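You operate a simulated robot arm through the tools that you are given. There is no shell and no other tool.

Carry out the task below with a simulated robot arm. There is one attempt and no reset: what you move stays moved.

JOB
Vacuum the blue-coil bag for 10 seconds, then vent and open the packer.
Fine: turn the mains on and leave it on; the bag stays inside.
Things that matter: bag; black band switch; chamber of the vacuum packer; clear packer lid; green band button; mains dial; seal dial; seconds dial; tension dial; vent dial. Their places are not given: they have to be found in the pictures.

Only the result counts: the job must be done as asked and must still hold three seconds after the hand-in. Knocking over, shifting, dropping, spilling or breaking anything else fails it.

ROBOT AND FRAMES
A 7-joint arm with a two-finger parallel gripper, fixed in place. Base frame: the origin is at the foot of the arm, x ahead of it, y to its left, z up. Lengths are in m, angles in degrees, forces in N, time in s.
Its first joint turns from -132.0 to 132.0 degrees. Payload 3.91 kg.
The tool frame sits at the grasp point between the pads (the TCP): z along the fingers, y along the line on which they close. The tips reach 0.03 m beyond it. Largest opening 0.11 m; finger width 0.02, thickness 0.01; the body of the gripper, 0.048 by 0.112 m, starts 0.055 m behind the TCP.
Orientation is told as [roll, pitch, yaw] about the base's x, y, z axes, in that order, counted from this pose: with the fingers straight down and closing along the base's y, the tool's x points along the base's -x, its y along +y and its z along -z.

CONTROLS
- The arm moves only by the tool drive_tool. Its argument "rows" is a list of rows, each a list of 3 entries, a list of its own where there are three numbers: the shift along the base's x, y, z in units of 300 mm (1.0 is 300 mm), then the turn, a rotation vector about the base's x, y, z in units of 90 degrees (1.0 is 90 degrees), then the gripper command, from -1 (fully open) to 1 (shut), values between in proportion. In form: [[[dx, dy, dz], [ax, ay, az], hand], ...]. A call has 1 to 20 rows; each row is the pose to reach, as a shift and turn from the pose commanded when the call began. A call with a number of a shift or a turn outside -1 to 1 is refused whole. A row lasts 0.2 s, in which the tool goes at most 0.05 m and 8.6 degrees; a call with a longer step from one row to the next is refused whole, and so is a gripper value outside its range. Where a pose cannot be reached the arm comes as near as it can. A force on the tool above 90 N (or 10 N above the force at the start of the call, whichever is more), or a blocked arm, ends the call early, and 0.2 s more pass. The fingers move at their own pace (about 0.108 m/s each) and stop on an object; they squeeze with about 31 N. The grip force told is the motor's: it shows also when the fingers shut on nothing. Time passes only in rows, and 0.2 s behind the last, so rows that repeat a pose let the fingers close. It gives the time, the measured TCP pose, the force on the tool (base axes), the opening and the grip force at its end, in the units of the frame above (readings bear some noise), with the torque about the TCP (base axes, N m) and any sound that the robot's microphone picked up.
- Cameras (640 x 400 px; columns grow to the right, rows downward): "scene" is fixed at [0.2191, 0.6482, 1.606]; the picture's right is [1.00, -0.08, 0.00], its down [-0.08, -0.95, -0.31] and it looks along [0.03, 0.31, -0.95] (base axes); focal length 214 px, centre (320, 200). "wrist" rides on the gripper at [0.072, 0.017, -0.103] in the tool frame; the picture's right is [-0.23, 0.97, 0.00], its down [-0.76, -0.18, -0.62] and it looks along [-0.61, -0.14, 0.78] (tool axes); focal length 222 px, centre (320, 200).
- capture(camera): a new picture of that camera. No time passes.
- pixel_to_xyz(camera, pixels): for up to 12 pixels [column, row] of the newest picture of that camera ("zoom" is the newest enlarged one), the place [x, y, z] in the base frame of the surface seen there, good to about 0.002 m. No time passes.
- enlarge(camera, box): a new picture of the part [left, top, right, bottom] of that camera's present view, enlarged. No time passes.
- job_done(): hands the job in; it is judged then, once.

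Unless the task says otherwise, let go and move clear before handing in.

The tools are called after "Emit:" by a JSON object that holds its "api" and its "payload". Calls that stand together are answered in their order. drive_tool: Moves the arm, as the interface text tells. Its arguments: {"type":"object","properties":{"rows":{"type":"array","items":{"type":"array"}}},"required":["rows"]} The other tools are called the same way: capture (camera) takes a picture; pixel_to_xyz (camera, pixels) gives the place of the surface under pixels of a picture; enlarge (camera, box) takes an enlarged picture of a part of a camera's view; job_done () hands the job in.

At the start:

```text
clock: 0.0
tcp_pos: [0.1788, 0.5731, 1.2673]
ee_rot: [0.1, -0.1, 0.0]
ft_force: [-0.3, -0.1, 1.0]
torque: [-0.02, 0.01, 0.02]
finger_gap: 0.1101
grasp_force: 0.1
```

scene: 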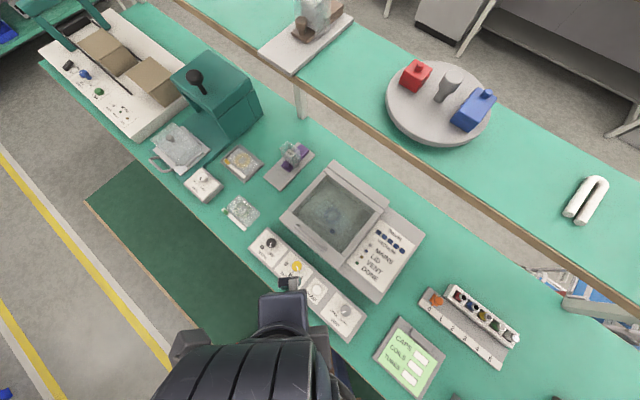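
wrist: 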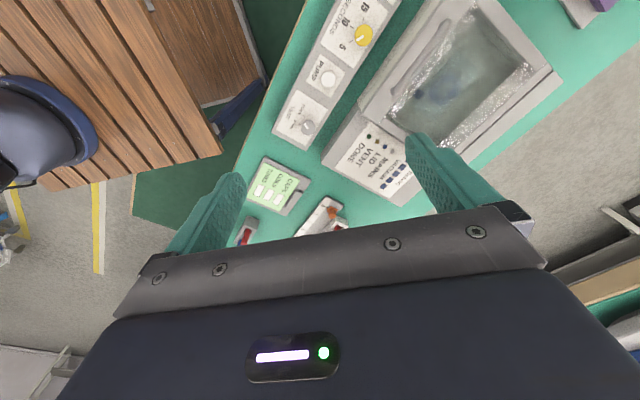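

The scene shows the packer around pixel (335,215), with dial boxes at (268,245)–(345,315) and a panel at (390,250). I'll enlarge these areas to read labels.

Emit:
{"api": "enlarge", "payload": {"camera": "scene", "box": [230, 150, 450, 350]}}

Emit:
{"api": "enlarge", "payload": {"camera": "scene", "box": [130, 50, 330, 240]}}

Emit:
{"api": "enlarge", "payload": {"camera": "scene", "box": [360, 270, 540, 400]}}

Emit:
{"api": "enlarge", "payload": {"camera": "wrist", "box": [220, 0, 580, 240]}}

```text
2.00 times, centred on (340, 250) of scene
```

zoom: 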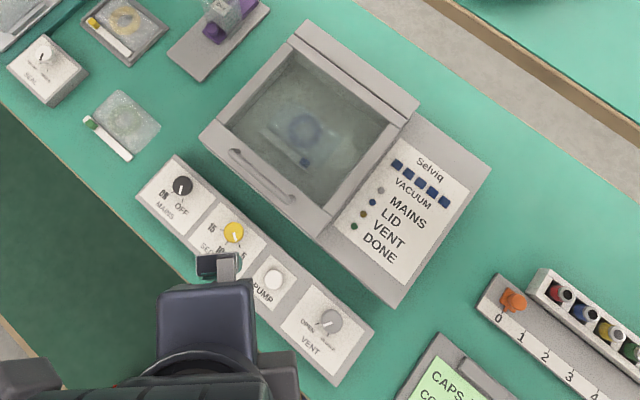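

```text
2.11 times, centred on (230, 145) of scene
```

zoom: 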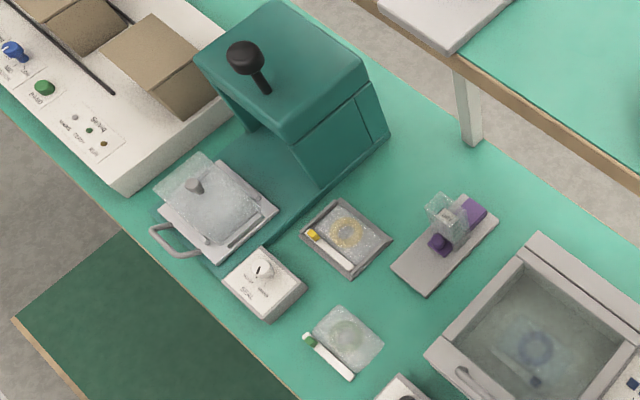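

```text
3.08 times, centred on (450, 335) of scene
```

zoom: 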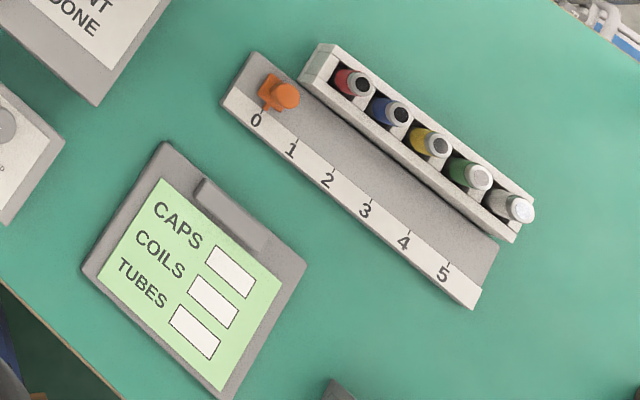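

```text
1.67 times, centred on (400, 120) of wrist
```

zoom: 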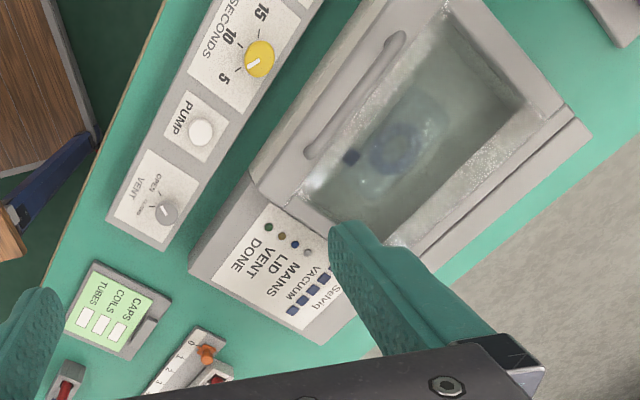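

The blue-coil bag already seems to be in the chamber (zoom (300,130)) under the lid; MAINS, SECONDS, PUMP and VENT controls are in the row in front. I'll measure places.

Emit:
{"api": "capture", "payload": {"camera": "scene"}}

Emit:
{"api": "pixel_to_xyz", "payload": {"camera": "scene", "pixels": [[270, 242], [298, 266], [316, 291], [346, 311], [286, 252], [313, 244], [285, 224], [332, 163], [388, 208], [345, 268], [240, 260], [365, 330]]}}

Emit:
{"api": "capture", "payload": {"camera": "wrist"}}

Emit:
{"api": "pixel_to_xyz", "payload": {"camera": "wrist", "pixels": [[363, 36], [327, 79], [308, 128], [440, 40], [415, 60], [430, 85], [364, 108], [300, 100], [405, 90]]}}

Emit:
{"api": "enlarge", "payload": {"camera": "wrist", "box": [260, 0, 420, 100]}}

Emit:
{"api": "enlarge", "payload": {"camera": "scene", "box": [240, 220, 320, 270]}}

```text
taken
```

scene: 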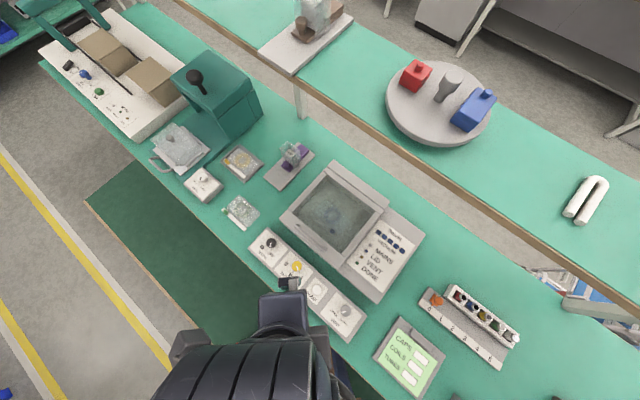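

```text
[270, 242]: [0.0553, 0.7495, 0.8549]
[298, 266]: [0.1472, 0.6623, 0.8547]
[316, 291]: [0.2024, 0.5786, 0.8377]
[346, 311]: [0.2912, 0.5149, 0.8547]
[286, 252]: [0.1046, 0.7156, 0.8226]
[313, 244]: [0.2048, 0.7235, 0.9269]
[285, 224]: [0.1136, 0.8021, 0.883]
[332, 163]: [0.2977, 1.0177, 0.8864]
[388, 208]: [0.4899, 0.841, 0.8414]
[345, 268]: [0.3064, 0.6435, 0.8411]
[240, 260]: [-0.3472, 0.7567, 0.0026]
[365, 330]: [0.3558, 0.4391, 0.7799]
```

```text
taken
```

wrist: 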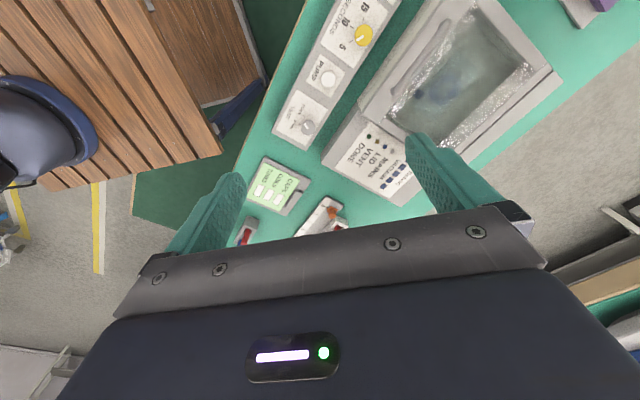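

```text
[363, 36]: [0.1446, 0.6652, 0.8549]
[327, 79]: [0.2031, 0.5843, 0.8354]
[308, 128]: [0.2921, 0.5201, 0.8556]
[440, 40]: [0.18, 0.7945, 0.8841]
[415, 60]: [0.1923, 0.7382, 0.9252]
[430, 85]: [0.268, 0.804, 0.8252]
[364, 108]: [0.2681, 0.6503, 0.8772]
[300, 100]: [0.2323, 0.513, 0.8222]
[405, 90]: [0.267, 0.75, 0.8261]
```

```text
4.00 times, centred on (340, 50) of wrist
```

zoom: 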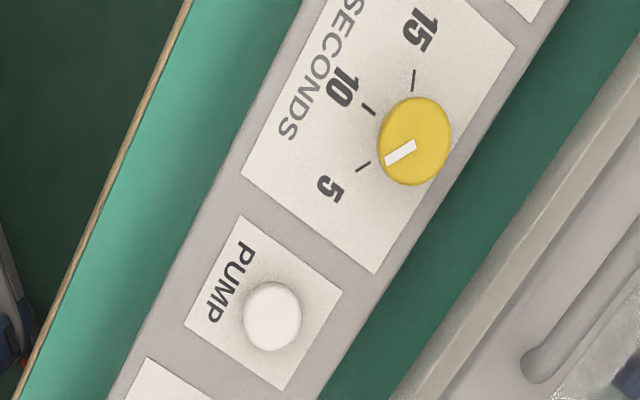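

```text
8.00 times, centred on (280, 245) of scene
```

zoom: 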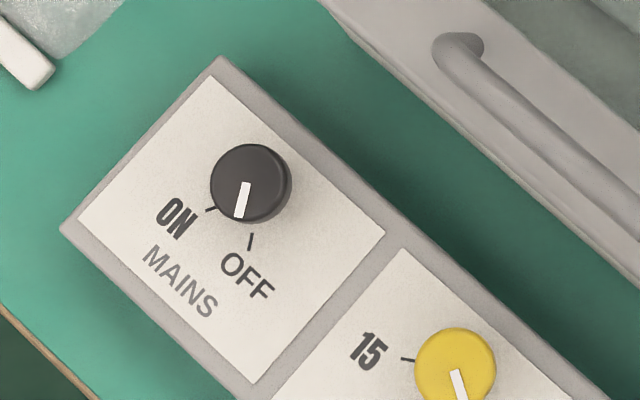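

Controls sit at z≈0.855 on a row at table z≈0.78. I'll look closer at each dial, the status lamps, and the lid.

Emit:
{"api": "enlarge", "payload": {"camera": "scene", "box": [355, 220, 435, 290]}}

Emit:
{"api": "enlarge", "payload": {"camera": "wrist", "box": [265, 80, 345, 150]}}

Emit:
{"api": "enlarge", "payload": {"camera": "scene", "box": [270, 150, 400, 290]}}

Emit:
{"api": "enlarge", "payload": {"camera": "wrist", "box": [360, 0, 560, 140]}}

Emit:
{"api": "enlarge", "payload": {"camera": "scene", "box": [30, 0, 190, 140]}}

```text
5.71 times, centred on (395, 255) of scene
```

zoom: 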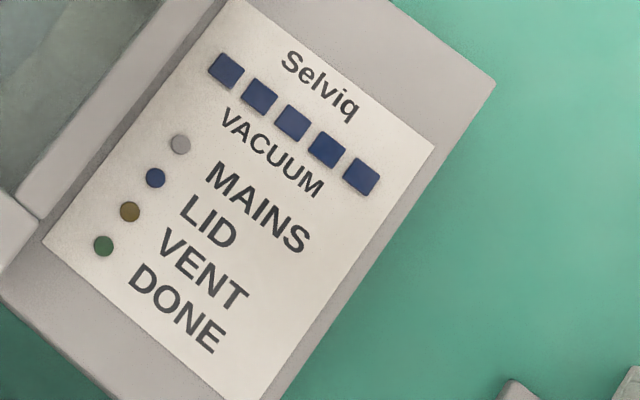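

```text
5.71 times, centred on (305, 115) of wrist
```

zoom: 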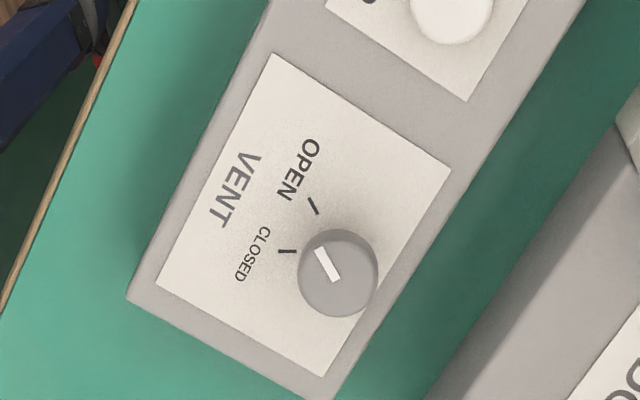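

```text
2.86 times, centred on (335, 220) of scene
```

zoom: 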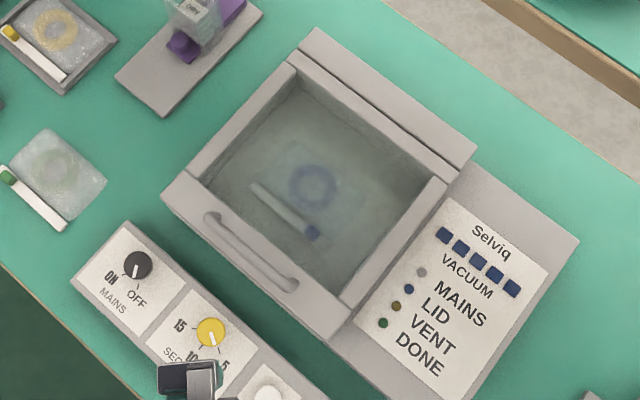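

```text
2.86 times, centred on (460, 70) of wrist
```

zoom: 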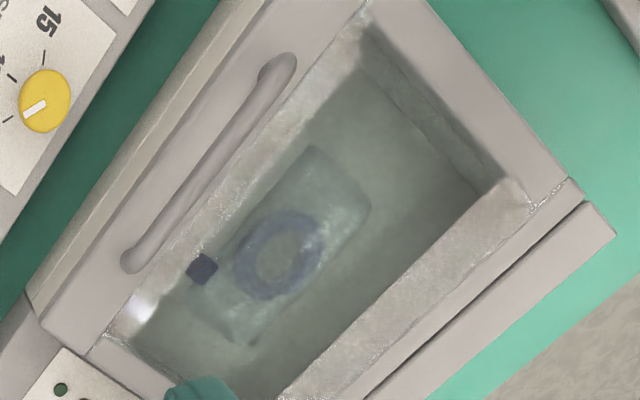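

```text
2.86 times, centred on (110, 70) of scene
```

zoom: 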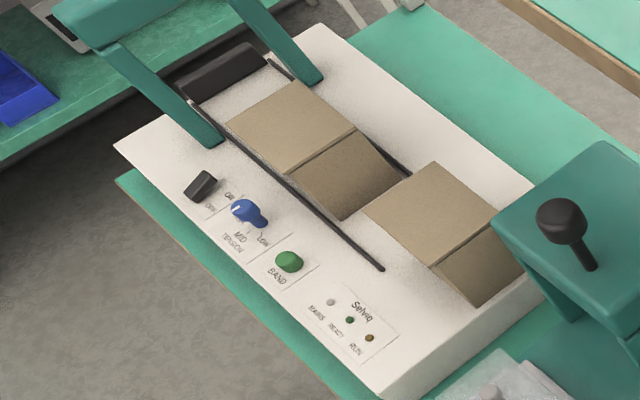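

The lid looks lowered over the chamber; the vent pointer looks midway, the mains pointer near OFF, and seconds near 5. I'll re-zoom and measure the lid geometry.

Emit:
{"api": "enlarge", "payload": {"camera": "scene", "box": [270, 150, 400, 290]}}

Emit:
{"api": "pixel_to_xyz", "payload": {"camera": "zoom", "pixels": [[185, 185], [330, 310], [440, 190], [300, 75], [316, 45], [460, 155], [215, 220], [255, 255], [290, 283], [335, 328], [180, 215], [312, 185]]}}

Emit:
{"api": "pixel_to_xyz", "payload": {"camera": "zoom", "pixels": [[165, 195], [300, 60], [446, 185], [328, 337], [230, 232], [240, 245], [265, 268], [210, 332], [137, 264], [128, 225], [80, 280], [350, 320]]}}

```text
2.86 times, centred on (335, 220) of scene
```

zoom: 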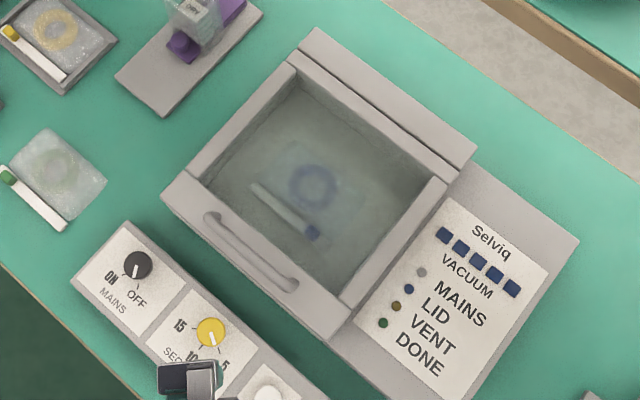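

```text
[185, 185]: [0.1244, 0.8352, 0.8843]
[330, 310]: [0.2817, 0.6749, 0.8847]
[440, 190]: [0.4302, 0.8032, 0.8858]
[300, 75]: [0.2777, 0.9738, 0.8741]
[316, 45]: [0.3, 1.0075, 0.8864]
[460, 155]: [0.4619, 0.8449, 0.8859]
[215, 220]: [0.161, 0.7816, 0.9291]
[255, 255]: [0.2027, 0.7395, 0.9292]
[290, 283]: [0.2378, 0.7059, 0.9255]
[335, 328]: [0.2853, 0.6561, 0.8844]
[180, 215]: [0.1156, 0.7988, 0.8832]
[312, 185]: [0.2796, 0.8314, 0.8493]
```

```text
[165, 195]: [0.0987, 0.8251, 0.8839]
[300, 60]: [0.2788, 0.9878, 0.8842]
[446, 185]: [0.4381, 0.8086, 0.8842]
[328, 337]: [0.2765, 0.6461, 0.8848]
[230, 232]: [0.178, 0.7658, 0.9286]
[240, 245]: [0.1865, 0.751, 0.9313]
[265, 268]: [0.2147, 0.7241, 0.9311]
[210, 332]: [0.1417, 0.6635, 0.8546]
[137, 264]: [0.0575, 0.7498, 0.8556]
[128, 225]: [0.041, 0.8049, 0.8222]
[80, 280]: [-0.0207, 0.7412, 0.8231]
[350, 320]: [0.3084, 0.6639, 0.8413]
```

The lid is flat at z≈0.884, so it is closed; the handle bar runs (0.161,0.783)→(0.24,0.705) at z≈0.93. Next I'll measure the knob pointers and ticks.

Emit:
{"api": "enlarge", "payload": {"camera": "scene", "box": [240, 220, 320, 270]}}

Emit:
{"api": "pixel_to_xyz", "payload": {"camera": "zoom", "pixels": [[246, 184], [239, 215], [251, 241], [210, 210], [212, 180], [290, 180], [250, 146], [248, 218], [408, 359], [455, 330], [420, 355], [494, 355]]}}

Emit:
{"api": "enlarge", "payload": {"camera": "wrist", "box": [280, 0, 400, 75]}}

```text
8.00 times, centred on (280, 245) of scene
```

zoom: 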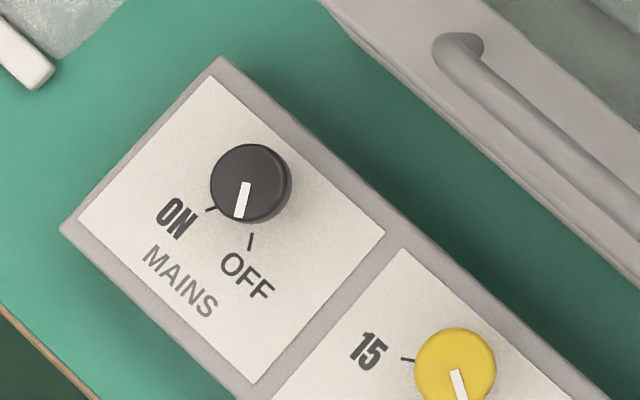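

```text
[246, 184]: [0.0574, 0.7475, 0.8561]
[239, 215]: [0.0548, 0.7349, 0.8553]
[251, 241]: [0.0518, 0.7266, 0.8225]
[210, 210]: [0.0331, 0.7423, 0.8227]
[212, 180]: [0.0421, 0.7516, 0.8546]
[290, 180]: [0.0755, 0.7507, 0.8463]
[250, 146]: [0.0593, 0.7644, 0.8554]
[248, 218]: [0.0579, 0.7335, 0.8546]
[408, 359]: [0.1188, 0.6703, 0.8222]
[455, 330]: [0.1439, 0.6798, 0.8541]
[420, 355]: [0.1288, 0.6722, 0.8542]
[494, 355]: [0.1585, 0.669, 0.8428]
```

```text
5.33 times, centred on (340, 38) of wrist
```

zoom: 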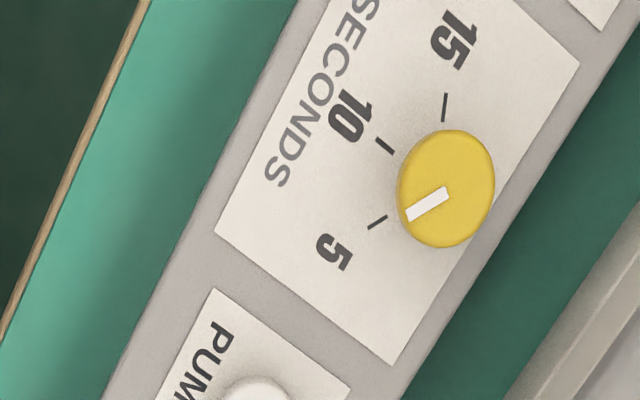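

Mains centre ≈(0.0585,0.749); pointer at ≈-103° (OFF), ON at ≈-165°, so it needs a -60° turn. Now the seconds and vent dials.

Emit:
{"api": "pixel_to_xyz", "payload": {"camera": "zoom", "pixels": [[444, 193], [410, 216], [377, 222], [385, 146], [445, 105], [402, 190], [495, 185], [450, 132], [440, 243], [447, 188], [260, 385]]}}

Emit:
{"api": "enlarge", "payload": {"camera": "wrist", "box": [265, 80, 345, 150]}}

Emit:
{"api": "pixel_to_xyz", "payload": {"camera": "zoom", "pixels": [[335, 280], [320, 249], [314, 205], [287, 251], [302, 270], [376, 268], [340, 232], [340, 310], [338, 270], [455, 15]]}}

```text
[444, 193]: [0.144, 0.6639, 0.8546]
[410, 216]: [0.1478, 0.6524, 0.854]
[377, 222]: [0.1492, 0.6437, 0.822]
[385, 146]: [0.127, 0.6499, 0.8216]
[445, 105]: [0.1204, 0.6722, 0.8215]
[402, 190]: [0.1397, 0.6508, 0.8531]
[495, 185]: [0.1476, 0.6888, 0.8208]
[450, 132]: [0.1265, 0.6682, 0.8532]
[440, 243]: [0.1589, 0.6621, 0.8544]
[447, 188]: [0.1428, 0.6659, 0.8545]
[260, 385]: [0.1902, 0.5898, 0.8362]
```

```text
5.71 times, centred on (305, 115) of wrist
```

zoom: 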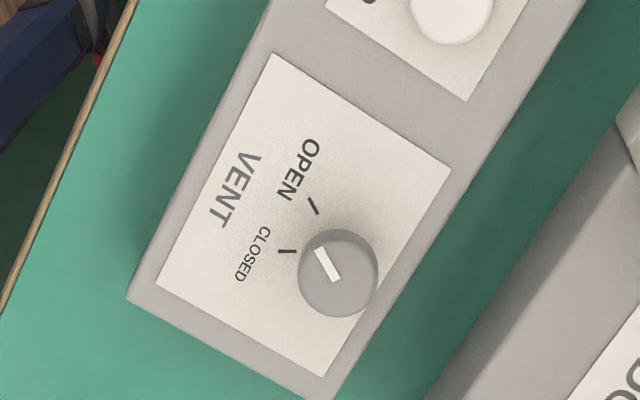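

```text
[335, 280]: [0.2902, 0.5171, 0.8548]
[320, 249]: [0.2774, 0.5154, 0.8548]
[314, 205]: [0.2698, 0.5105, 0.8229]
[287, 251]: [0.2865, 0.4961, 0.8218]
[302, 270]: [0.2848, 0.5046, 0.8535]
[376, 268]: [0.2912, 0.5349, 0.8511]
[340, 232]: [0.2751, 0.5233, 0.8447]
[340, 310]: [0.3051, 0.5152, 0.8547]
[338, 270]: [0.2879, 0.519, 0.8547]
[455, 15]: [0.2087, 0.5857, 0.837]
```

Seconds centre ≈(0.1435,0.6645), pointer ≈5 (-75°), 10 at -135°; vent centre ≈(0.289,0.518), pointer at OPEN (-165°), CLOSED at -105°. I'll move above the mains dial with yaw +30 and a 60 mm opening.

Emit:
{"api": "drive_tool", "payload": {"rows": [[[-0.05, 0.073, -0.083], [0, 0, 0.042], -0.1], [[-0.1, 0.147, -0.167], [0, 0, 0.083], -0.1], [[-0.15, 0.22, -0.25], [0, 0, 0.125], -0.1], [[-0.2, 0.293, -0.333], [0, 0, 0.167], -0.1], [[-0.25, 0.367, -0.417], [0, 0, 0.208], -0.1], [[-0.3, 0.44, -0.5], [0, 0, 0.25], -0.1], [[-0.35, 0.513, -0.583], [0, 0, 0.292], -0.1], [[-0.401, 0.586, -0.667], [0, 0, 0.333], -0.1], [[-0.401, 0.586, -0.8], [0, 0, 0.333], -0.1], [[-0.401, 0.586, -0.95], [0, 0, 0.333], -0.1], [[-0.401, 0.586, -1.0], [0, 0, 0.333], -0.1], [[-0.401, 0.586, -1.0], [0, 0, 0.333], -0.1]]}}

Emit:
{"api": "capture", "payload": {"camera": "wrist"}}

Emit:
{"api": "capture", "payload": {"camera": "scene"}}

```text
clock: 2.6
tcp_pos: [0.0598, 0.7493, 0.9658]
ee_rot: [0.0, 0.0, 30.1]
ft_force: [-0.6, 1.0, -1.5]
torque: [0.03, 0.01, -0.02]
finger_gap: 0.0607
grasp_force: 0.0
```

```text
taken
```

wrist: 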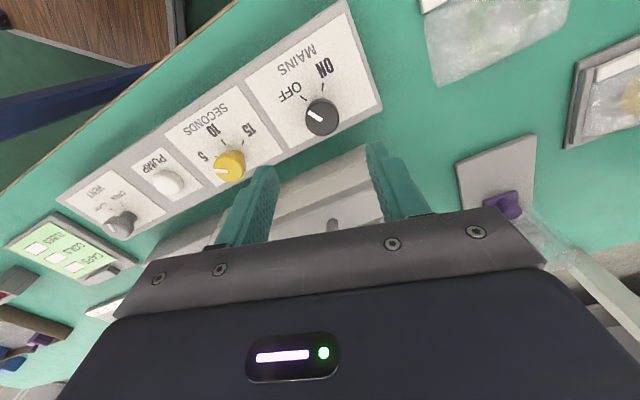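

```text
taken
```

scene: 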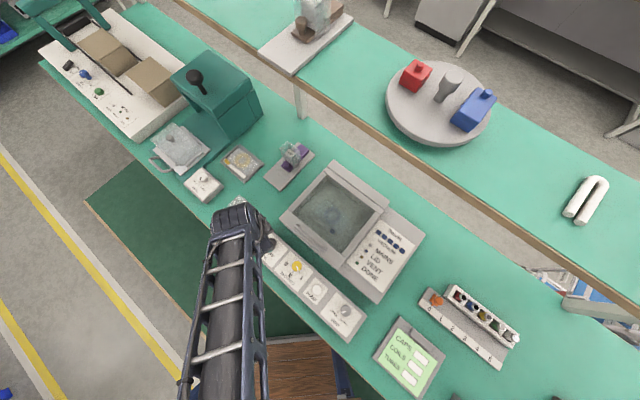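

The arm is above the mains dial at (0.0598,0.7493,0.966), with the knob at wrist pixel (320,118). I'll refine its centre and the others from this view.

Emit:
{"api": "enlarge", "payload": {"camera": "wrist", "box": [180, 70, 360, 190]}}

Emit:
{"api": "pixel_to_xyz", "payload": {"camera": "wrist", "pixels": [[322, 116], [306, 118], [339, 116], [322, 102], [321, 130], [231, 163], [168, 182], [118, 220]]}}

```text
3.33 times, centred on (270, 130) of wrist
```

zoom: 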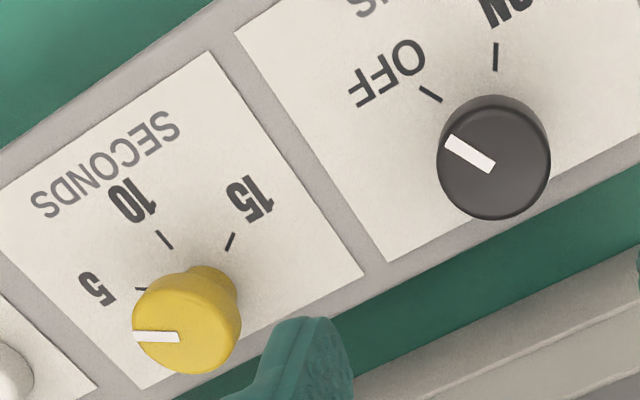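

```text
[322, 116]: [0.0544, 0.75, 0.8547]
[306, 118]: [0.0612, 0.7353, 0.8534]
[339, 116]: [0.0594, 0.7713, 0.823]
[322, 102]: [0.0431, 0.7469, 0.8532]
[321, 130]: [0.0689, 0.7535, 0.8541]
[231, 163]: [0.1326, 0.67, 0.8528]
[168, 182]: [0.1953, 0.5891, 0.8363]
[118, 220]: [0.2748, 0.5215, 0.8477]
```

Mains knob centre refined to ≈(0.057,0.750). I'll descend around it to z≈0.863 and close.

Emit:
{"api": "drive_tool", "payload": {"rows": [[[-0.008, 0.001, -0.1], [0, 0, 0], -0.1], [[-0.008, 0.001, -0.2], [0, 0, 0], -0.1], [[-0.008, 0.001, -0.29], [0, 0, 0], -0.1], [[-0.008, 0.001, -0.343], [0, 0, 0], -0.1], [[-0.008, 0.001, -0.343], [0, 0, 0], -0.1], [[-0.008, 0.001, -0.343], [0, 0, 0], 1], [[-0.008, 0.001, -0.343], [0, 0, 0], 1], [[-0.008, 0.001, -0.343], [0, 0, 0], 1]]}}

Emit:
{"api": "capture", "payload": {"camera": "wrist"}}

```text
clock: 4.4
tcp_pos: [0.0564, 0.7504, 0.8643]
ee_rot: [0.0, 0.1, 30.0]
ft_force: [-4.0, 12.8, -4.7]
torque: [0.53, 0.02, -0.07]
finger_gap: 0.034
grasp_force: 44.5
```

```text
taken
```

wrist: 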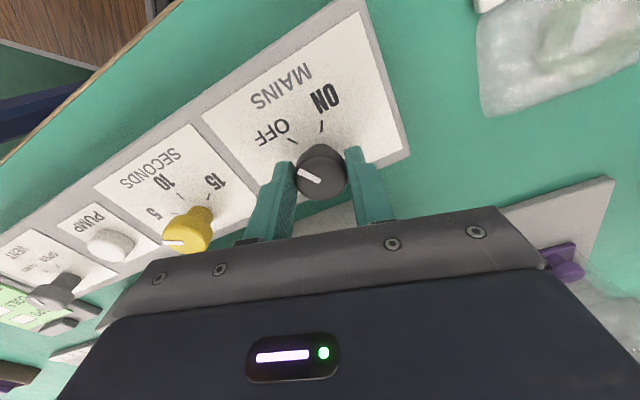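

The knob is gripped (gap 0.034, side force ~13 N, a ~1 mm offset). I'll nudge toward relief and turn -60°.

Emit:
{"api": "drive_tool", "payload": {"rows": [[[-0.002, 0.003, 0], [0, 0, -0.083], 1], [[-0.002, 0.003, 0], [0, 0, -0.167], 1], [[-0.002, 0.003, 0], [0, 0, -0.25], 1], [[-0.002, 0.003, 0], [0, 0, -0.333], 1], [[-0.002, 0.003, 0], [0, 0, -0.417], 1], [[-0.002, 0.003, 0], [0, 0, -0.5], 1], [[-0.002, 0.003, 0], [0, 0, -0.583], 1], [[-0.002, 0.003, 0], [0, 0, -0.667], 1], [[-0.002, 0.003, 0], [0, 0, -0.667], 1]]}}

Emit:
{"api": "capture", "payload": {"camera": "wrist"}}

Emit:
{"api": "enlarge", "payload": {"camera": "scene", "box": [355, 220, 435, 290]}}

```text
clock: 6.4
tcp_pos: [0.0565, 0.7529, 0.864]
ee_rot: [0.1, 0.1, -30.2]
ft_force: [12.8, 44.9, -8.7]
torque: [1.0, -0.26, 0.18]
finger_gap: 0.0342
grasp_force: 45.1
```

```text
taken
```

wrist: 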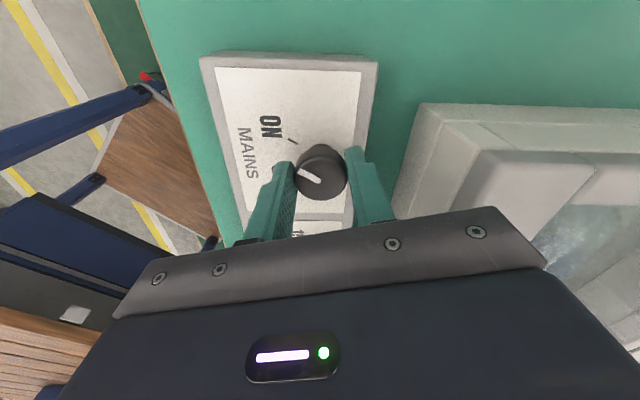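

```text
5.71 times, centred on (395, 255) of scene
```

zoom: 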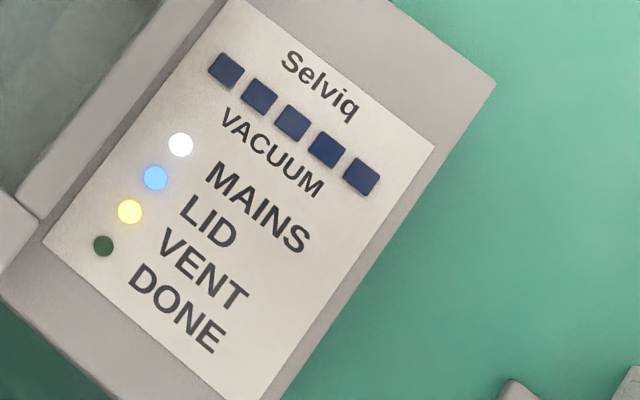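

MAINS, LID and VENT lamps lit: mains is on, lid closed, vent open. A ~45 N side load remains, so I'll release and raise.

Emit:
{"api": "drive_tool", "payload": {"rows": [[[0, 0.003, 0], [0, 0, 0], -0.1], [[0, 0, 0], [0, 0, 0], -0.1], [[0, 0, 0.1], [0, 0, 0], -0.1], [[0, 0, 0.2], [0, 0, 0], -0.1], [[0, 0, 0.343], [0, 0, 0], -0.1], [[0, 0, 0.343], [0, 0, 0], -0.1]]}}

Emit:
{"api": "capture", "payload": {"camera": "wrist"}}

Emit:
{"api": "capture", "payload": {"camera": "scene"}}

Emit:
{"api": "enlarge", "payload": {"camera": "wrist", "box": [180, 0, 400, 140]}}

```text
clock: 7.8
tcp_pos: [0.0552, 0.7507, 0.9676]
ee_rot: [0.1, 0.1, -29.9]
ft_force: [-0.2, -0.2, 0.3]
torque: [-0.04, 0.0, -0.03]
finger_gap: 0.0607
grasp_force: 0.0
```

```text
taken
```

wrist: 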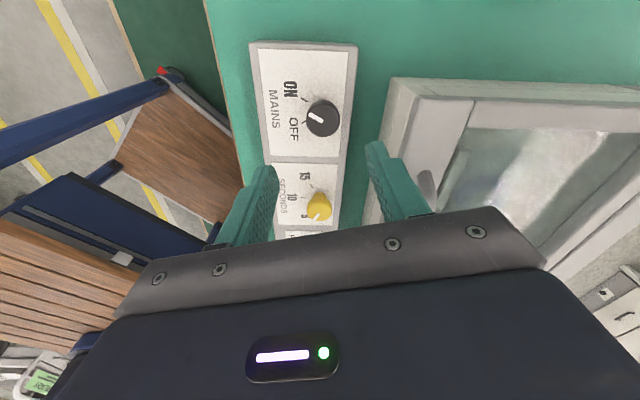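

```text
taken
```

scene: 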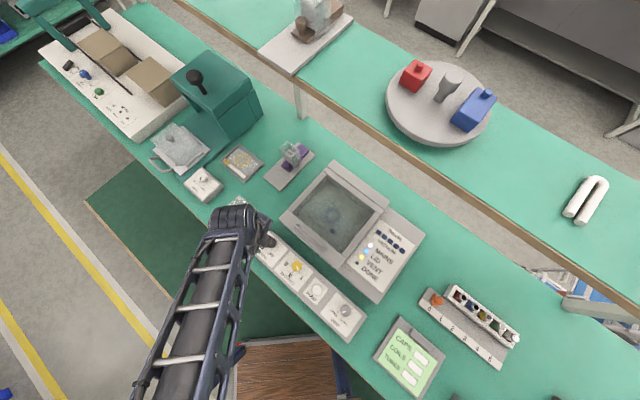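

```text
2.86 times, centred on (290, 70) of wrist
```

zoom: 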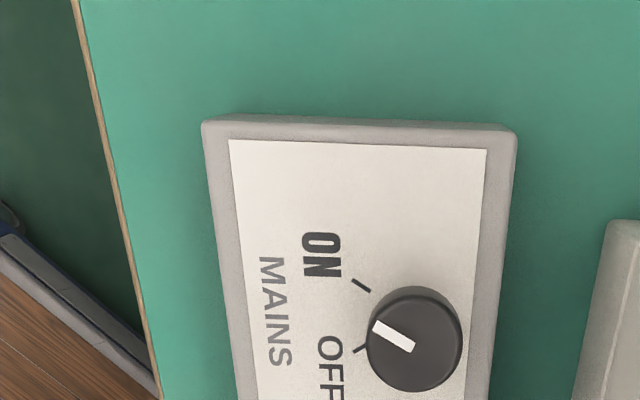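

Mains stands at ON (zoom pointer at (390,335) toward ON tick). Now to the seconds dial at (0.143,0.664): yaw back to +30, descend, close.

Emit:
{"api": "drive_tool", "payload": {"rows": [[[0.037, -0.036, 0], [0, 0, 0.083], -0.1], [[0.073, -0.072, 0], [0, 0, 0.167], -0.1], [[0.11, -0.108, 0], [0, 0, 0.25], -0.1], [[0.147, -0.144, 0], [0, 0, 0.333], -0.1], [[0.183, -0.18, 0], [0, 0, 0.417], -0.1], [[0.22, -0.216, 0], [0, 0, 0.5], -0.1], [[0.257, -0.252, 0], [0, 0, 0.583], -0.1], [[0.293, -0.288, 0], [0, 0, 0.667], -0.1], [[0.293, -0.288, -0.1], [0, 0, 0.667], -0.1], [[0.293, -0.288, -0.2], [0, 0, 0.667], -0.1], [[0.293, -0.288, -0.3], [0, 0, 0.667], -0.1], [[0.293, -0.288, -0.343], [0, 0, 0.667], -0.1], [[0.293, -0.288, -0.343], [0, 0, 0.667], -0.1]]}}

Emit:
{"api": "capture", "payload": {"camera": "wrist"}}

```text
clock: 10.6
tcp_pos: [0.1437, 0.6646, 0.8645]
ee_rot: [0.1, 0.0, 30.0]
ft_force: [0.7, 0.2, -0.2]
torque: [0.0, 0.01, 0.01]
finger_gap: 0.0605
grasp_force: 0.0
```

```text
taken
```

wrist: 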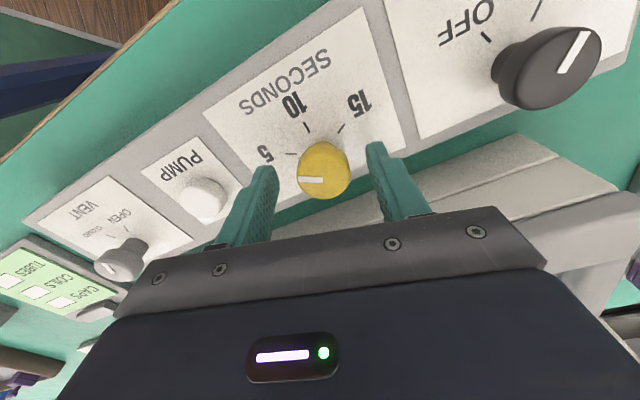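

The fingers straddle the yellow knob at (322,170). Close first, then check load.

Emit:
{"api": "drive_tool", "payload": {"rows": [[[0, 0, 0], [0, 0, 0], 1], [[0, 0, 0], [0, 0, 0], 1], [[0, 0, 0], [0, 0, 0], 1]]}}

```text
clock: 11.4
tcp_pos: [0.1423, 0.6664, 0.8639]
ee_rot: [0.1, 0.0, 30.0]
ft_force: [-12.0, 32.5, -11.3]
torque: [0.83, -0.04, -0.15]
finger_gap: 0.0334
grasp_force: 45.5
```

Gripping pushed the tool ~2 mm toward +y, so the knob centre is ≈(0.1425,0.6665). I'll shift there while turning -60°.

Emit:
{"api": "drive_tool", "payload": {"rows": [[[-0.003, 0.006, 0], [0, 0, 0], 1], [[-0.003, 0.006, 0], [0, 0, -0.083], 1], [[-0.003, 0.006, 0], [0, 0, -0.167], 1], [[-0.003, 0.006, 0], [0, 0, -0.25], 1], [[-0.003, 0.006, 0], [0, 0, -0.333], 1], [[-0.003, 0.006, 0], [0, 0, -0.417], 1], [[-0.003, 0.006, 0], [0, 0, -0.5], 1], [[-0.003, 0.006, 0], [0, 0, -0.583], 1], [[-0.003, 0.006, 0], [0, 0, -0.667], 1], [[-0.003, 0.006, 0], [0, 0, -0.667], 1]]}}

Emit:
{"api": "capture", "payload": {"camera": "wrist"}}

```text
clock: 13.6
tcp_pos: [0.1414, 0.6672, 0.8647]
ee_rot: [0.0, 0.0, -30.1]
ft_force: [-8.1, 30.1, -0.2]
torque: [0.47, -0.25, 0.02]
finger_gap: 0.0336
grasp_force: 44.6
```

```text
taken
```

wrist: 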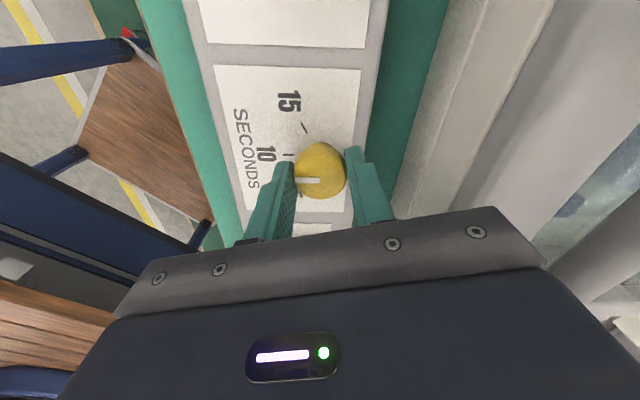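

The yellow pointer now appears aimed at 10. I'll release, raise and check.

Emit:
{"api": "drive_tool", "payload": {"rows": [[[0, 0, 0], [0, 0, 0], -0.1], [[0, 0, 0], [0, 0, 0], -0.1], [[0, 0, 0.1], [0, 0, 0], -0.1], [[0, 0, 0.2], [0, 0, 0], -0.1], [[0, 0, 0.343], [0, 0, 0], -0.1], [[0, 0, 0.343], [0, 0, 0], -0.1]]}}

Emit:
{"api": "capture", "payload": {"camera": "wrist"}}

Emit:
{"api": "enlarge", "payload": {"camera": "wrist", "box": [180, 0, 400, 200]}}

Emit:
{"api": "pixel_to_xyz", "payload": {"camera": "wrist", "pixels": [[322, 119], [306, 120], [339, 118], [322, 104], [321, 133]]}}

```text
clock: 15.0
tcp_pos: [0.1421, 0.6649, 0.9676]
ee_rot: [0.0, 0.0, -30.1]
ft_force: [-0.2, -0.4, 0.0]
torque: [0.0, 0.02, 0.0]
finger_gap: 0.0605
grasp_force: 0.0
```

```text
taken
```

wrist: 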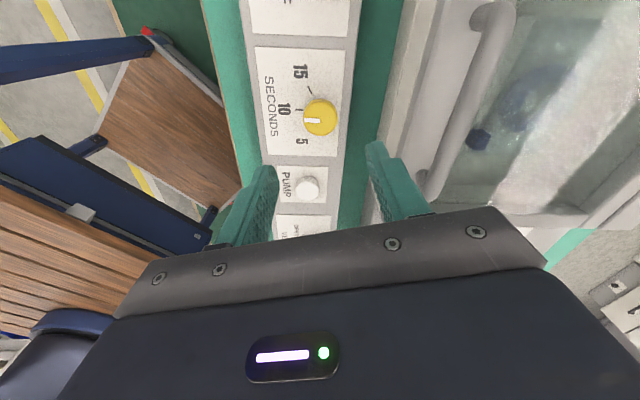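

```text
2.00 times, centred on (290, 100) of wrist
```

zoom: 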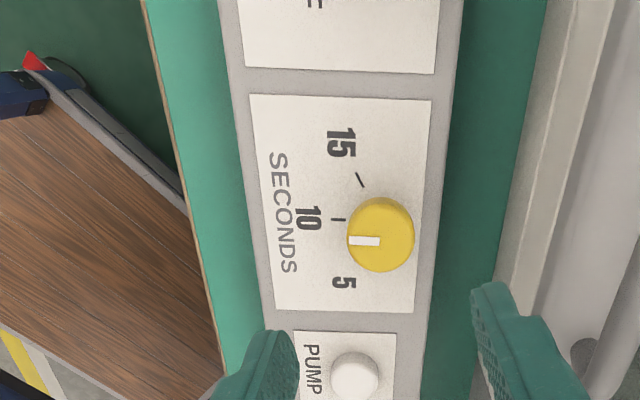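

```text
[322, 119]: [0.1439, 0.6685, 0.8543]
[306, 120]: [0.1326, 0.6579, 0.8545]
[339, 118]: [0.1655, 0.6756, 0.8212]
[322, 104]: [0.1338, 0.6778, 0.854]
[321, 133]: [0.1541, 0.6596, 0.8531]
```

Seconds now points at 10. Next is the vent dial at ≈(0.290,0.519), keeping yaw -30, then descend and grip.

Emit:
{"api": "drive_tool", "payload": {"rows": [[[0.082, -0.081, 0], [0, 0, 0], -0.1], [[0.164, -0.162, 0], [0, 0, 0], -0.1], [[0.246, -0.243, 0], [0, 0, 0], -0.1], [[0.329, -0.324, 0], [0, 0, 0], -0.1], [[0.411, -0.405, 0], [0, 0, 0], -0.1], [[0.493, -0.486, 0], [0, 0, 0], -0.1], [[0.493, -0.486, -0.1], [0, 0, 0], -0.1], [[0.493, -0.486, -0.2], [0, 0, 0], -0.1], [[0.493, -0.486, -0.2], [0, 0, 0], -0.1]]}}

Emit:
{"api": "capture", "payload": {"camera": "wrist"}}

Emit:
{"api": "enlarge", "payload": {"camera": "wrist", "box": [240, 80, 400, 200]}}

```text
clock: 17.0
tcp_pos: [0.2902, 0.52, 0.9057]
ee_rot: [0.0, 0.0, -30.1]
ft_force: [0.1, 0.1, 0.6]
torque: [0.03, -0.01, -0.02]
finger_gap: 0.0605
grasp_force: 0.0
```

```text
taken
```

wrist: 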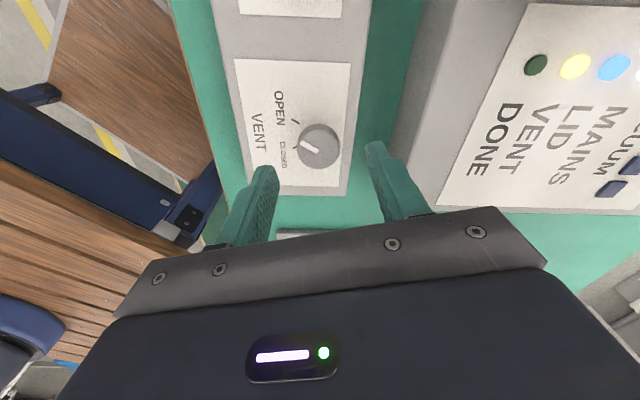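

```text
3.33 times, centred on (320, 140) of wrist
```

zoom: 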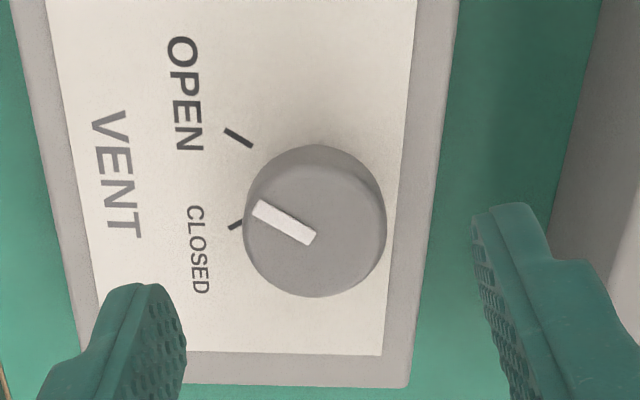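

The vent pointer is parallel to the OPEN tick and the knob is centred between the fingers (col 319). Descend and close.

Emit:
{"api": "drive_tool", "payload": {"rows": [[[-0.001, 0, -0.07], [0, 0, 0], -0.1], [[-0.001, 0, -0.138], [0, 0, 0], -0.1], [[-0.001, 0, -0.138], [0, 0, 0], -0.1], [[-0.001, 0, -0.138], [0, 0, 0], 1], [[-0.001, 0, -0.138], [0, 0, 0], 1], [[-0.001, 0, -0.138], [0, 0, 0], 1]]}}

```text
clock: 18.4
tcp_pos: [0.2889, 0.5205, 0.8666]
ee_rot: [-0.1, 0.0, -30.0]
ft_force: [-11.3, -20.2, 0.0]
torque: [-0.41, 0.23, -0.09]
finger_gap: 0.0337
grasp_force: 45.3
```

Gripped with ~23 N side load toward -y; nudge ~1 mm that way and turn +60° to CLOSED.

Emit:
{"api": "drive_tool", "payload": {"rows": [[[-0.002, -0.004, 0], [0, 0, 0], 1], [[-0.002, -0.004, 0], [0, 0, 0.083], 1], [[-0.002, -0.004, 0], [0, 0, 0.167], 1], [[-0.002, -0.004, 0], [0, 0, 0.25], 1], [[-0.002, -0.004, 0], [0, 0, 0.333], 1], [[-0.002, -0.004, 0], [0, 0, 0.417], 1], [[-0.002, -0.004, 0], [0, 0, 0.5], 1], [[-0.002, -0.004, 0], [0, 0, 0.583], 1], [[-0.002, -0.004, 0], [0, 0, 0.667], 1], [[-0.002, -0.004, 0], [0, 0, 0.667], 1]]}}

Emit:
{"api": "capture", "payload": {"camera": "wrist"}}

Emit:
{"api": "enlarge", "payload": {"camera": "scene", "box": [355, 220, 435, 290]}}

```text
clock: 20.6
tcp_pos: [0.2916, 0.5168, 0.8652]
ee_rot: [0.0, 0.0, 30.0]
ft_force: [2.0, -35.1, -18.7]
torque: [-0.6, -0.24, -0.58]
finger_gap: 0.0338
grasp_force: 44.6
```

```text
taken
```

wrist: 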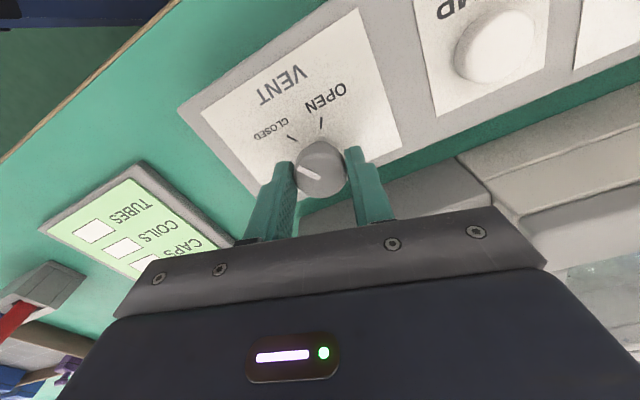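

```text
5.71 times, centred on (395, 255) of scene
```

zoom: 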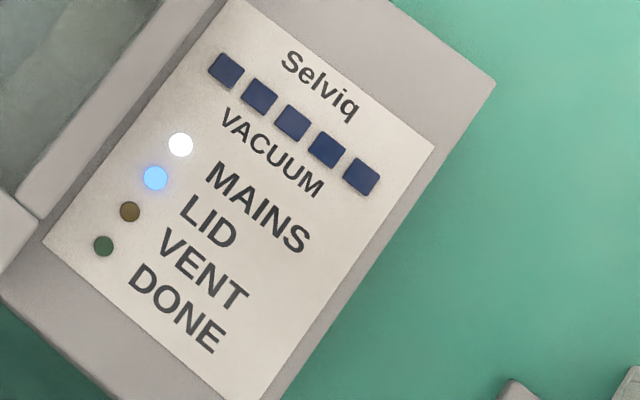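

VENT lamp is off: vent closed. Release and raise, and look at the pump button.

Emit:
{"api": "drive_tool", "payload": {"rows": [[[0, 0, 0], [0, 0, -0.01], -0.1], [[0, 0, 0], [0, 0, 0], -0.1], [[0, 0, 0.1], [0, 0, 0], -0.1], [[0, 0, 0.2], [0, 0, 0], -0.1], [[0, 0, 0.333], [0, 0, 0], -0.1], [[0, 0, 0.333], [0, 0, 0], -0.1]]}}

Emit:
{"api": "capture", "payload": {"camera": "wrist"}}

Emit:
{"api": "enlarge", "payload": {"camera": "scene", "box": [290, 230, 390, 340]}}

Emit:
{"api": "pixel_to_xyz", "payload": {"camera": "zoom", "pixels": [[320, 200]]}}

```text
clock: 22.0
tcp_pos: [0.2909, 0.5186, 0.9655]
ee_rot: [0.0, 0.0, 30.0]
ft_force: [0.2, -0.3, 0.2]
torque: [0.03, -0.02, 0.0]
finger_gap: 0.0607
grasp_force: 0.0
```

```text
taken
```

wrist: 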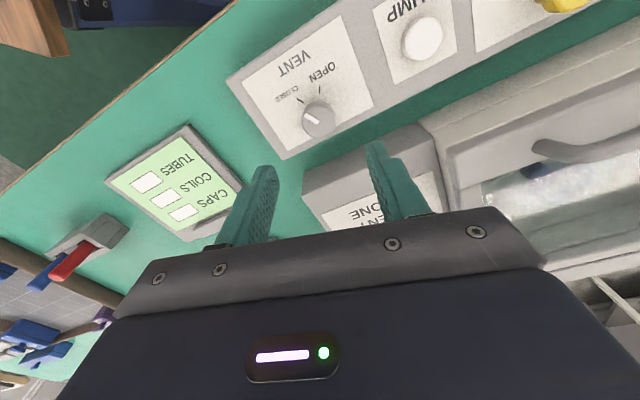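

```text
3.64 times, centred on (340, 285) of scene
```

zoom: 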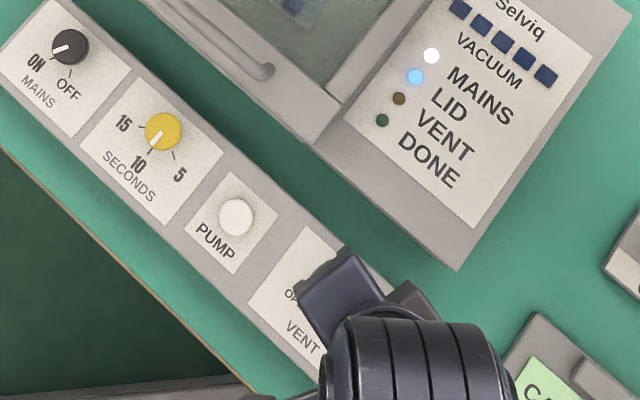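

```text
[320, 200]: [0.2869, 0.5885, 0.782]
```

Emit:
{"api": "pixel_to_xyz", "payload": {"camera": "zoom", "pixels": [[238, 216], [220, 216], [255, 216], [238, 200], [236, 235], [262, 250]]}}

Emit:
{"api": "pixel_to_xyz", "payload": {"camera": "wrist", "pixels": [[422, 38], [402, 40], [443, 36], [422, 18], [422, 60]]}}

```text
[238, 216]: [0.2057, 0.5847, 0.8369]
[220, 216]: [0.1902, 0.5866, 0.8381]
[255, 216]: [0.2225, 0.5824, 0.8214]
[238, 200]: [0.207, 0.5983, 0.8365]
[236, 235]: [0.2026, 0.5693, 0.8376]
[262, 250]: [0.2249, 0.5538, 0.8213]
```

```text
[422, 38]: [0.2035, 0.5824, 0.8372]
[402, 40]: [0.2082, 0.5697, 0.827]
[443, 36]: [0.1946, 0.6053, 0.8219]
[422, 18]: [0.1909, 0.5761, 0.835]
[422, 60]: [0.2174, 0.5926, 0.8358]
```

Pump button centre ≈(0.2045,0.584), top z≈0.837. I'll shut the fingers, move above it, and come down to just above.

Emit:
{"api": "drive_tool", "payload": {"rows": [[[-0.096, 0.073, 0], [0, 0, 0], 1], [[-0.192, 0.145, 0], [0, 0, 0], 1], [[-0.288, 0.218, 0], [0, 0, 0], 1], [[-0.288, 0.218, -0.1], [0, 0, 0], 1], [[-0.288, 0.218, -0.2], [0, 0, 0], 1], [[-0.288, 0.218, -0.3], [0, 0, 0], 1], [[-0.288, 0.218, -0.3], [0, 0, 0], 1]]}}

Emit:
{"api": "capture", "payload": {"camera": "wrist"}}

```text
clock: 23.6
tcp_pos: [0.2038, 0.5852, 0.8769]
ee_rot: [0.0, 0.0, 30.0]
ft_force: [-0.7, 0.5, 0.8]
torque: [0.04, -0.01, 0.01]
finger_gap: 0.0
grasp_force: 31.1
```

```text
taken
```

wrist: 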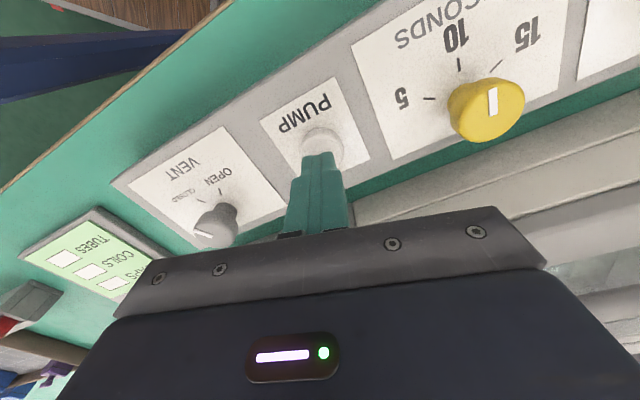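

Tip is above the pump button (pixel (320,150)). Press down in small steps, then lift.

Emit:
{"api": "drive_tool", "payload": {"rows": [[[0, 0, -0.03], [0, 0, 0], 1], [[0, 0, -0.04], [0, 0, 0], 1], [[0, 0, -0.047], [0, 0, 0], 1], [[0, 0, -0.053], [0, 0, 0], 1]]}}

Emit:
{"api": "enlarge", "payload": {"camera": "scene", "box": [355, 220, 435, 290]}}

```text
clock: 24.6
tcp_pos: [0.2029, 0.5848, 0.8597]
ee_rot: [0.1, 0.0, 30.0]
ft_force: [0.5, 2.5, 3.0]
torque: [0.0, -0.05, 0.0]
finger_gap: 0.0
grasp_force: 30.9
heard: click
```

```text
5.71 times, centred on (395, 255) of scene
```

zoom: 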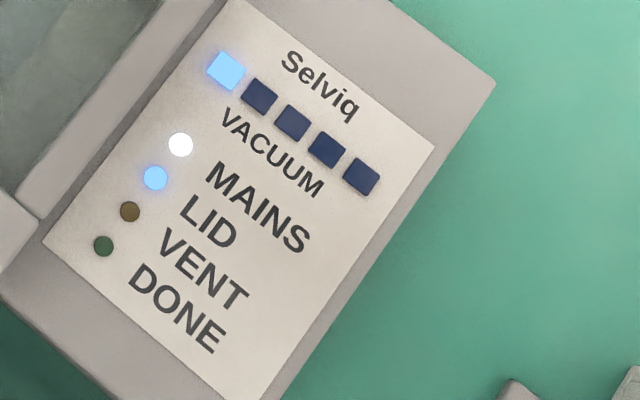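

A click and the first vacuum bar lit: pumping has begun. I'll lift off and go above the vent dial while it runs.

Emit:
{"api": "drive_tool", "payload": {"rows": [[[0, 0, 0.1], [0, 0, 0], 1], [[0, 0, 0.2], [0, 0, 0], 1], [[0, 0, 0.35], [0, 0, 0], -0.1], [[0.097, -0.074, 0.35], [0, 0, 0], -0.1], [[0.195, -0.148, 0.35], [0, 0, 0], -0.1], [[0.292, -0.221, 0.35], [0, 0, 0], -0.1], [[0.292, -0.221, 0.35], [0, 0, 0], -0.1], [[0.292, -0.221, 0.35], [0, 0, 0], -0.1], [[0.292, -0.221, 0.35], [0, 0, 0], -0.1], [[0.292, -0.221, 0.35], [0, 0, 0], -0.1], [[0.292, -0.221, 0.35], [0, 0, 0], -0.1], [[0.292, -0.221, 0.35], [0, 0, 0], -0.1], [[0.292, -0.221, 0.35], [0, 0, 0], -0.1], [[0.292, -0.221, 0.35], [0, 0, 0], -0.1], [[0.292, -0.221, 0.35], [0, 0, 0], -0.1]]}}

Emit:
{"api": "enlarge", "payload": {"camera": "scene", "box": [290, 200, 430, 310]}}

```text
clock: 27.8
tcp_pos: [0.292, 0.5174, 0.9656]
ee_rot: [-0.1, 0.0, 30.1]
ft_force: [0.4, 0.2, 0.6]
torque: [-0.01, 0.04, 0.02]
finger_gap: 0.0602
grasp_force: 0.1
```

```text
3.64 times, centred on (360, 255) of scene
```

zoom: 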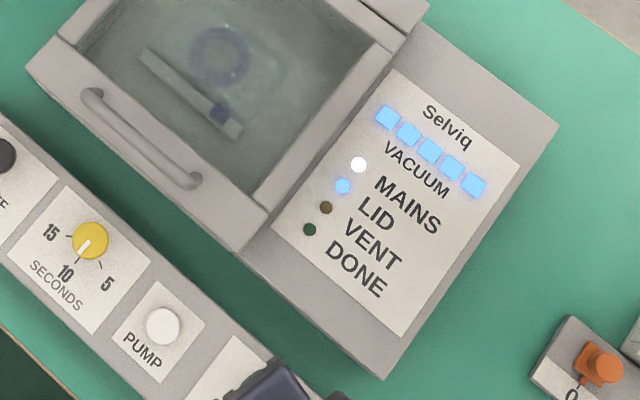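

All five vacuum bars are lit, DONE still dark. I'll descend around the vent knob without touching and wait.

Emit:
{"api": "drive_tool", "payload": {"rows": [[[-0.003, 0.004, -0.1], [0, 0, 0], -0.1], [[-0.003, 0.004, -0.2], [0, 0, 0], -0.1], [[-0.003, 0.004, -0.3], [0, 0, 0], -0.1], [[-0.003, 0.004, -0.333], [0, 0, 0], -0.1], [[-0.003, 0.004, -0.333], [0, 0, 0], -0.1], [[-0.003, 0.004, -0.333], [0, 0, 0], -0.1], [[-0.003, 0.004, -0.333], [0, 0, 0], -0.1], [[-0.003, 0.004, -0.333], [0, 0, 0], -0.1], [[-0.003, 0.004, -0.333], [0, 0, 0], -0.1], [[-0.003, 0.004, -0.333], [0, 0, 0], -0.1], [[-0.003, 0.004, -0.333], [0, 0, 0], -0.1], [[-0.003, 0.004, -0.333], [0, 0, 0], -0.1], [[-0.003, 0.004, -0.333], [0, 0, 0], -0.1], [[-0.003, 0.004, -0.333], [0, 0, 0], -0.1], [[-0.003, 0.004, -0.333], [0, 0, 0], -0.1], [[-0.003, 0.004, -0.333], [0, 0, 0], -0.1], [[-0.003, 0.004, -0.333], [0, 0, 0], -0.1], [[-0.003, 0.004, -0.333], [0, 0, 0], -0.1], [[-0.003, 0.004, -0.333], [0, 0, 0], -0.1], [[-0.003, 0.004, -0.333], [0, 0, 0], -0.1]]}}

Emit:
{"api": "enlarge", "payload": {"camera": "scene", "box": [290, 200, 430, 310]}}

Emit:
{"api": "capture", "payload": {"camera": "wrist"}}

```text
clock: 32.0
tcp_pos: [0.2899, 0.5184, 0.866]
ee_rot: [0.0, -0.1, 30.0]
ft_force: [-0.2, -0.3, 0.1]
torque: [-0.01, 0.0, 0.02]
finger_gap: 0.0603
grasp_force: 0.1
```

```text
3.64 times, centred on (360, 255) of scene
```

zoom: 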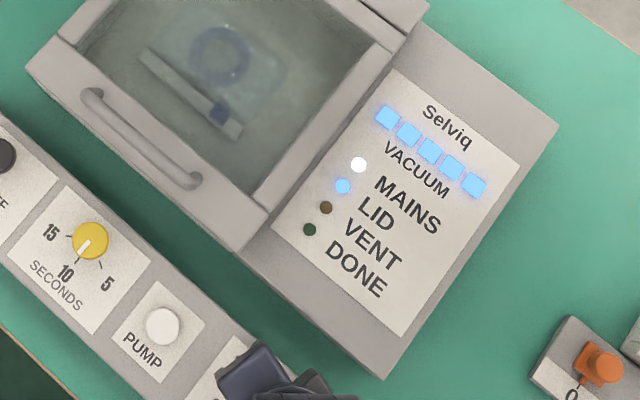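

```text
taken
```

wrist: 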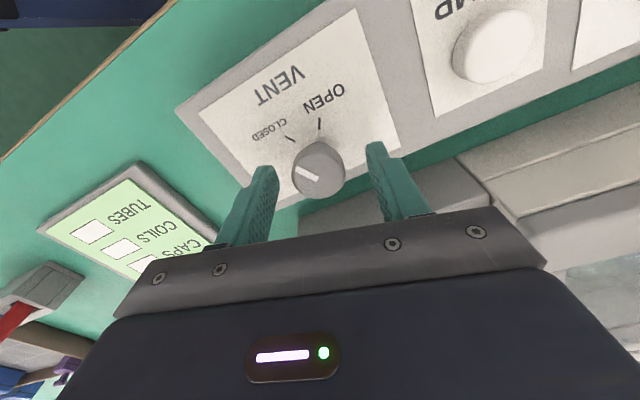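

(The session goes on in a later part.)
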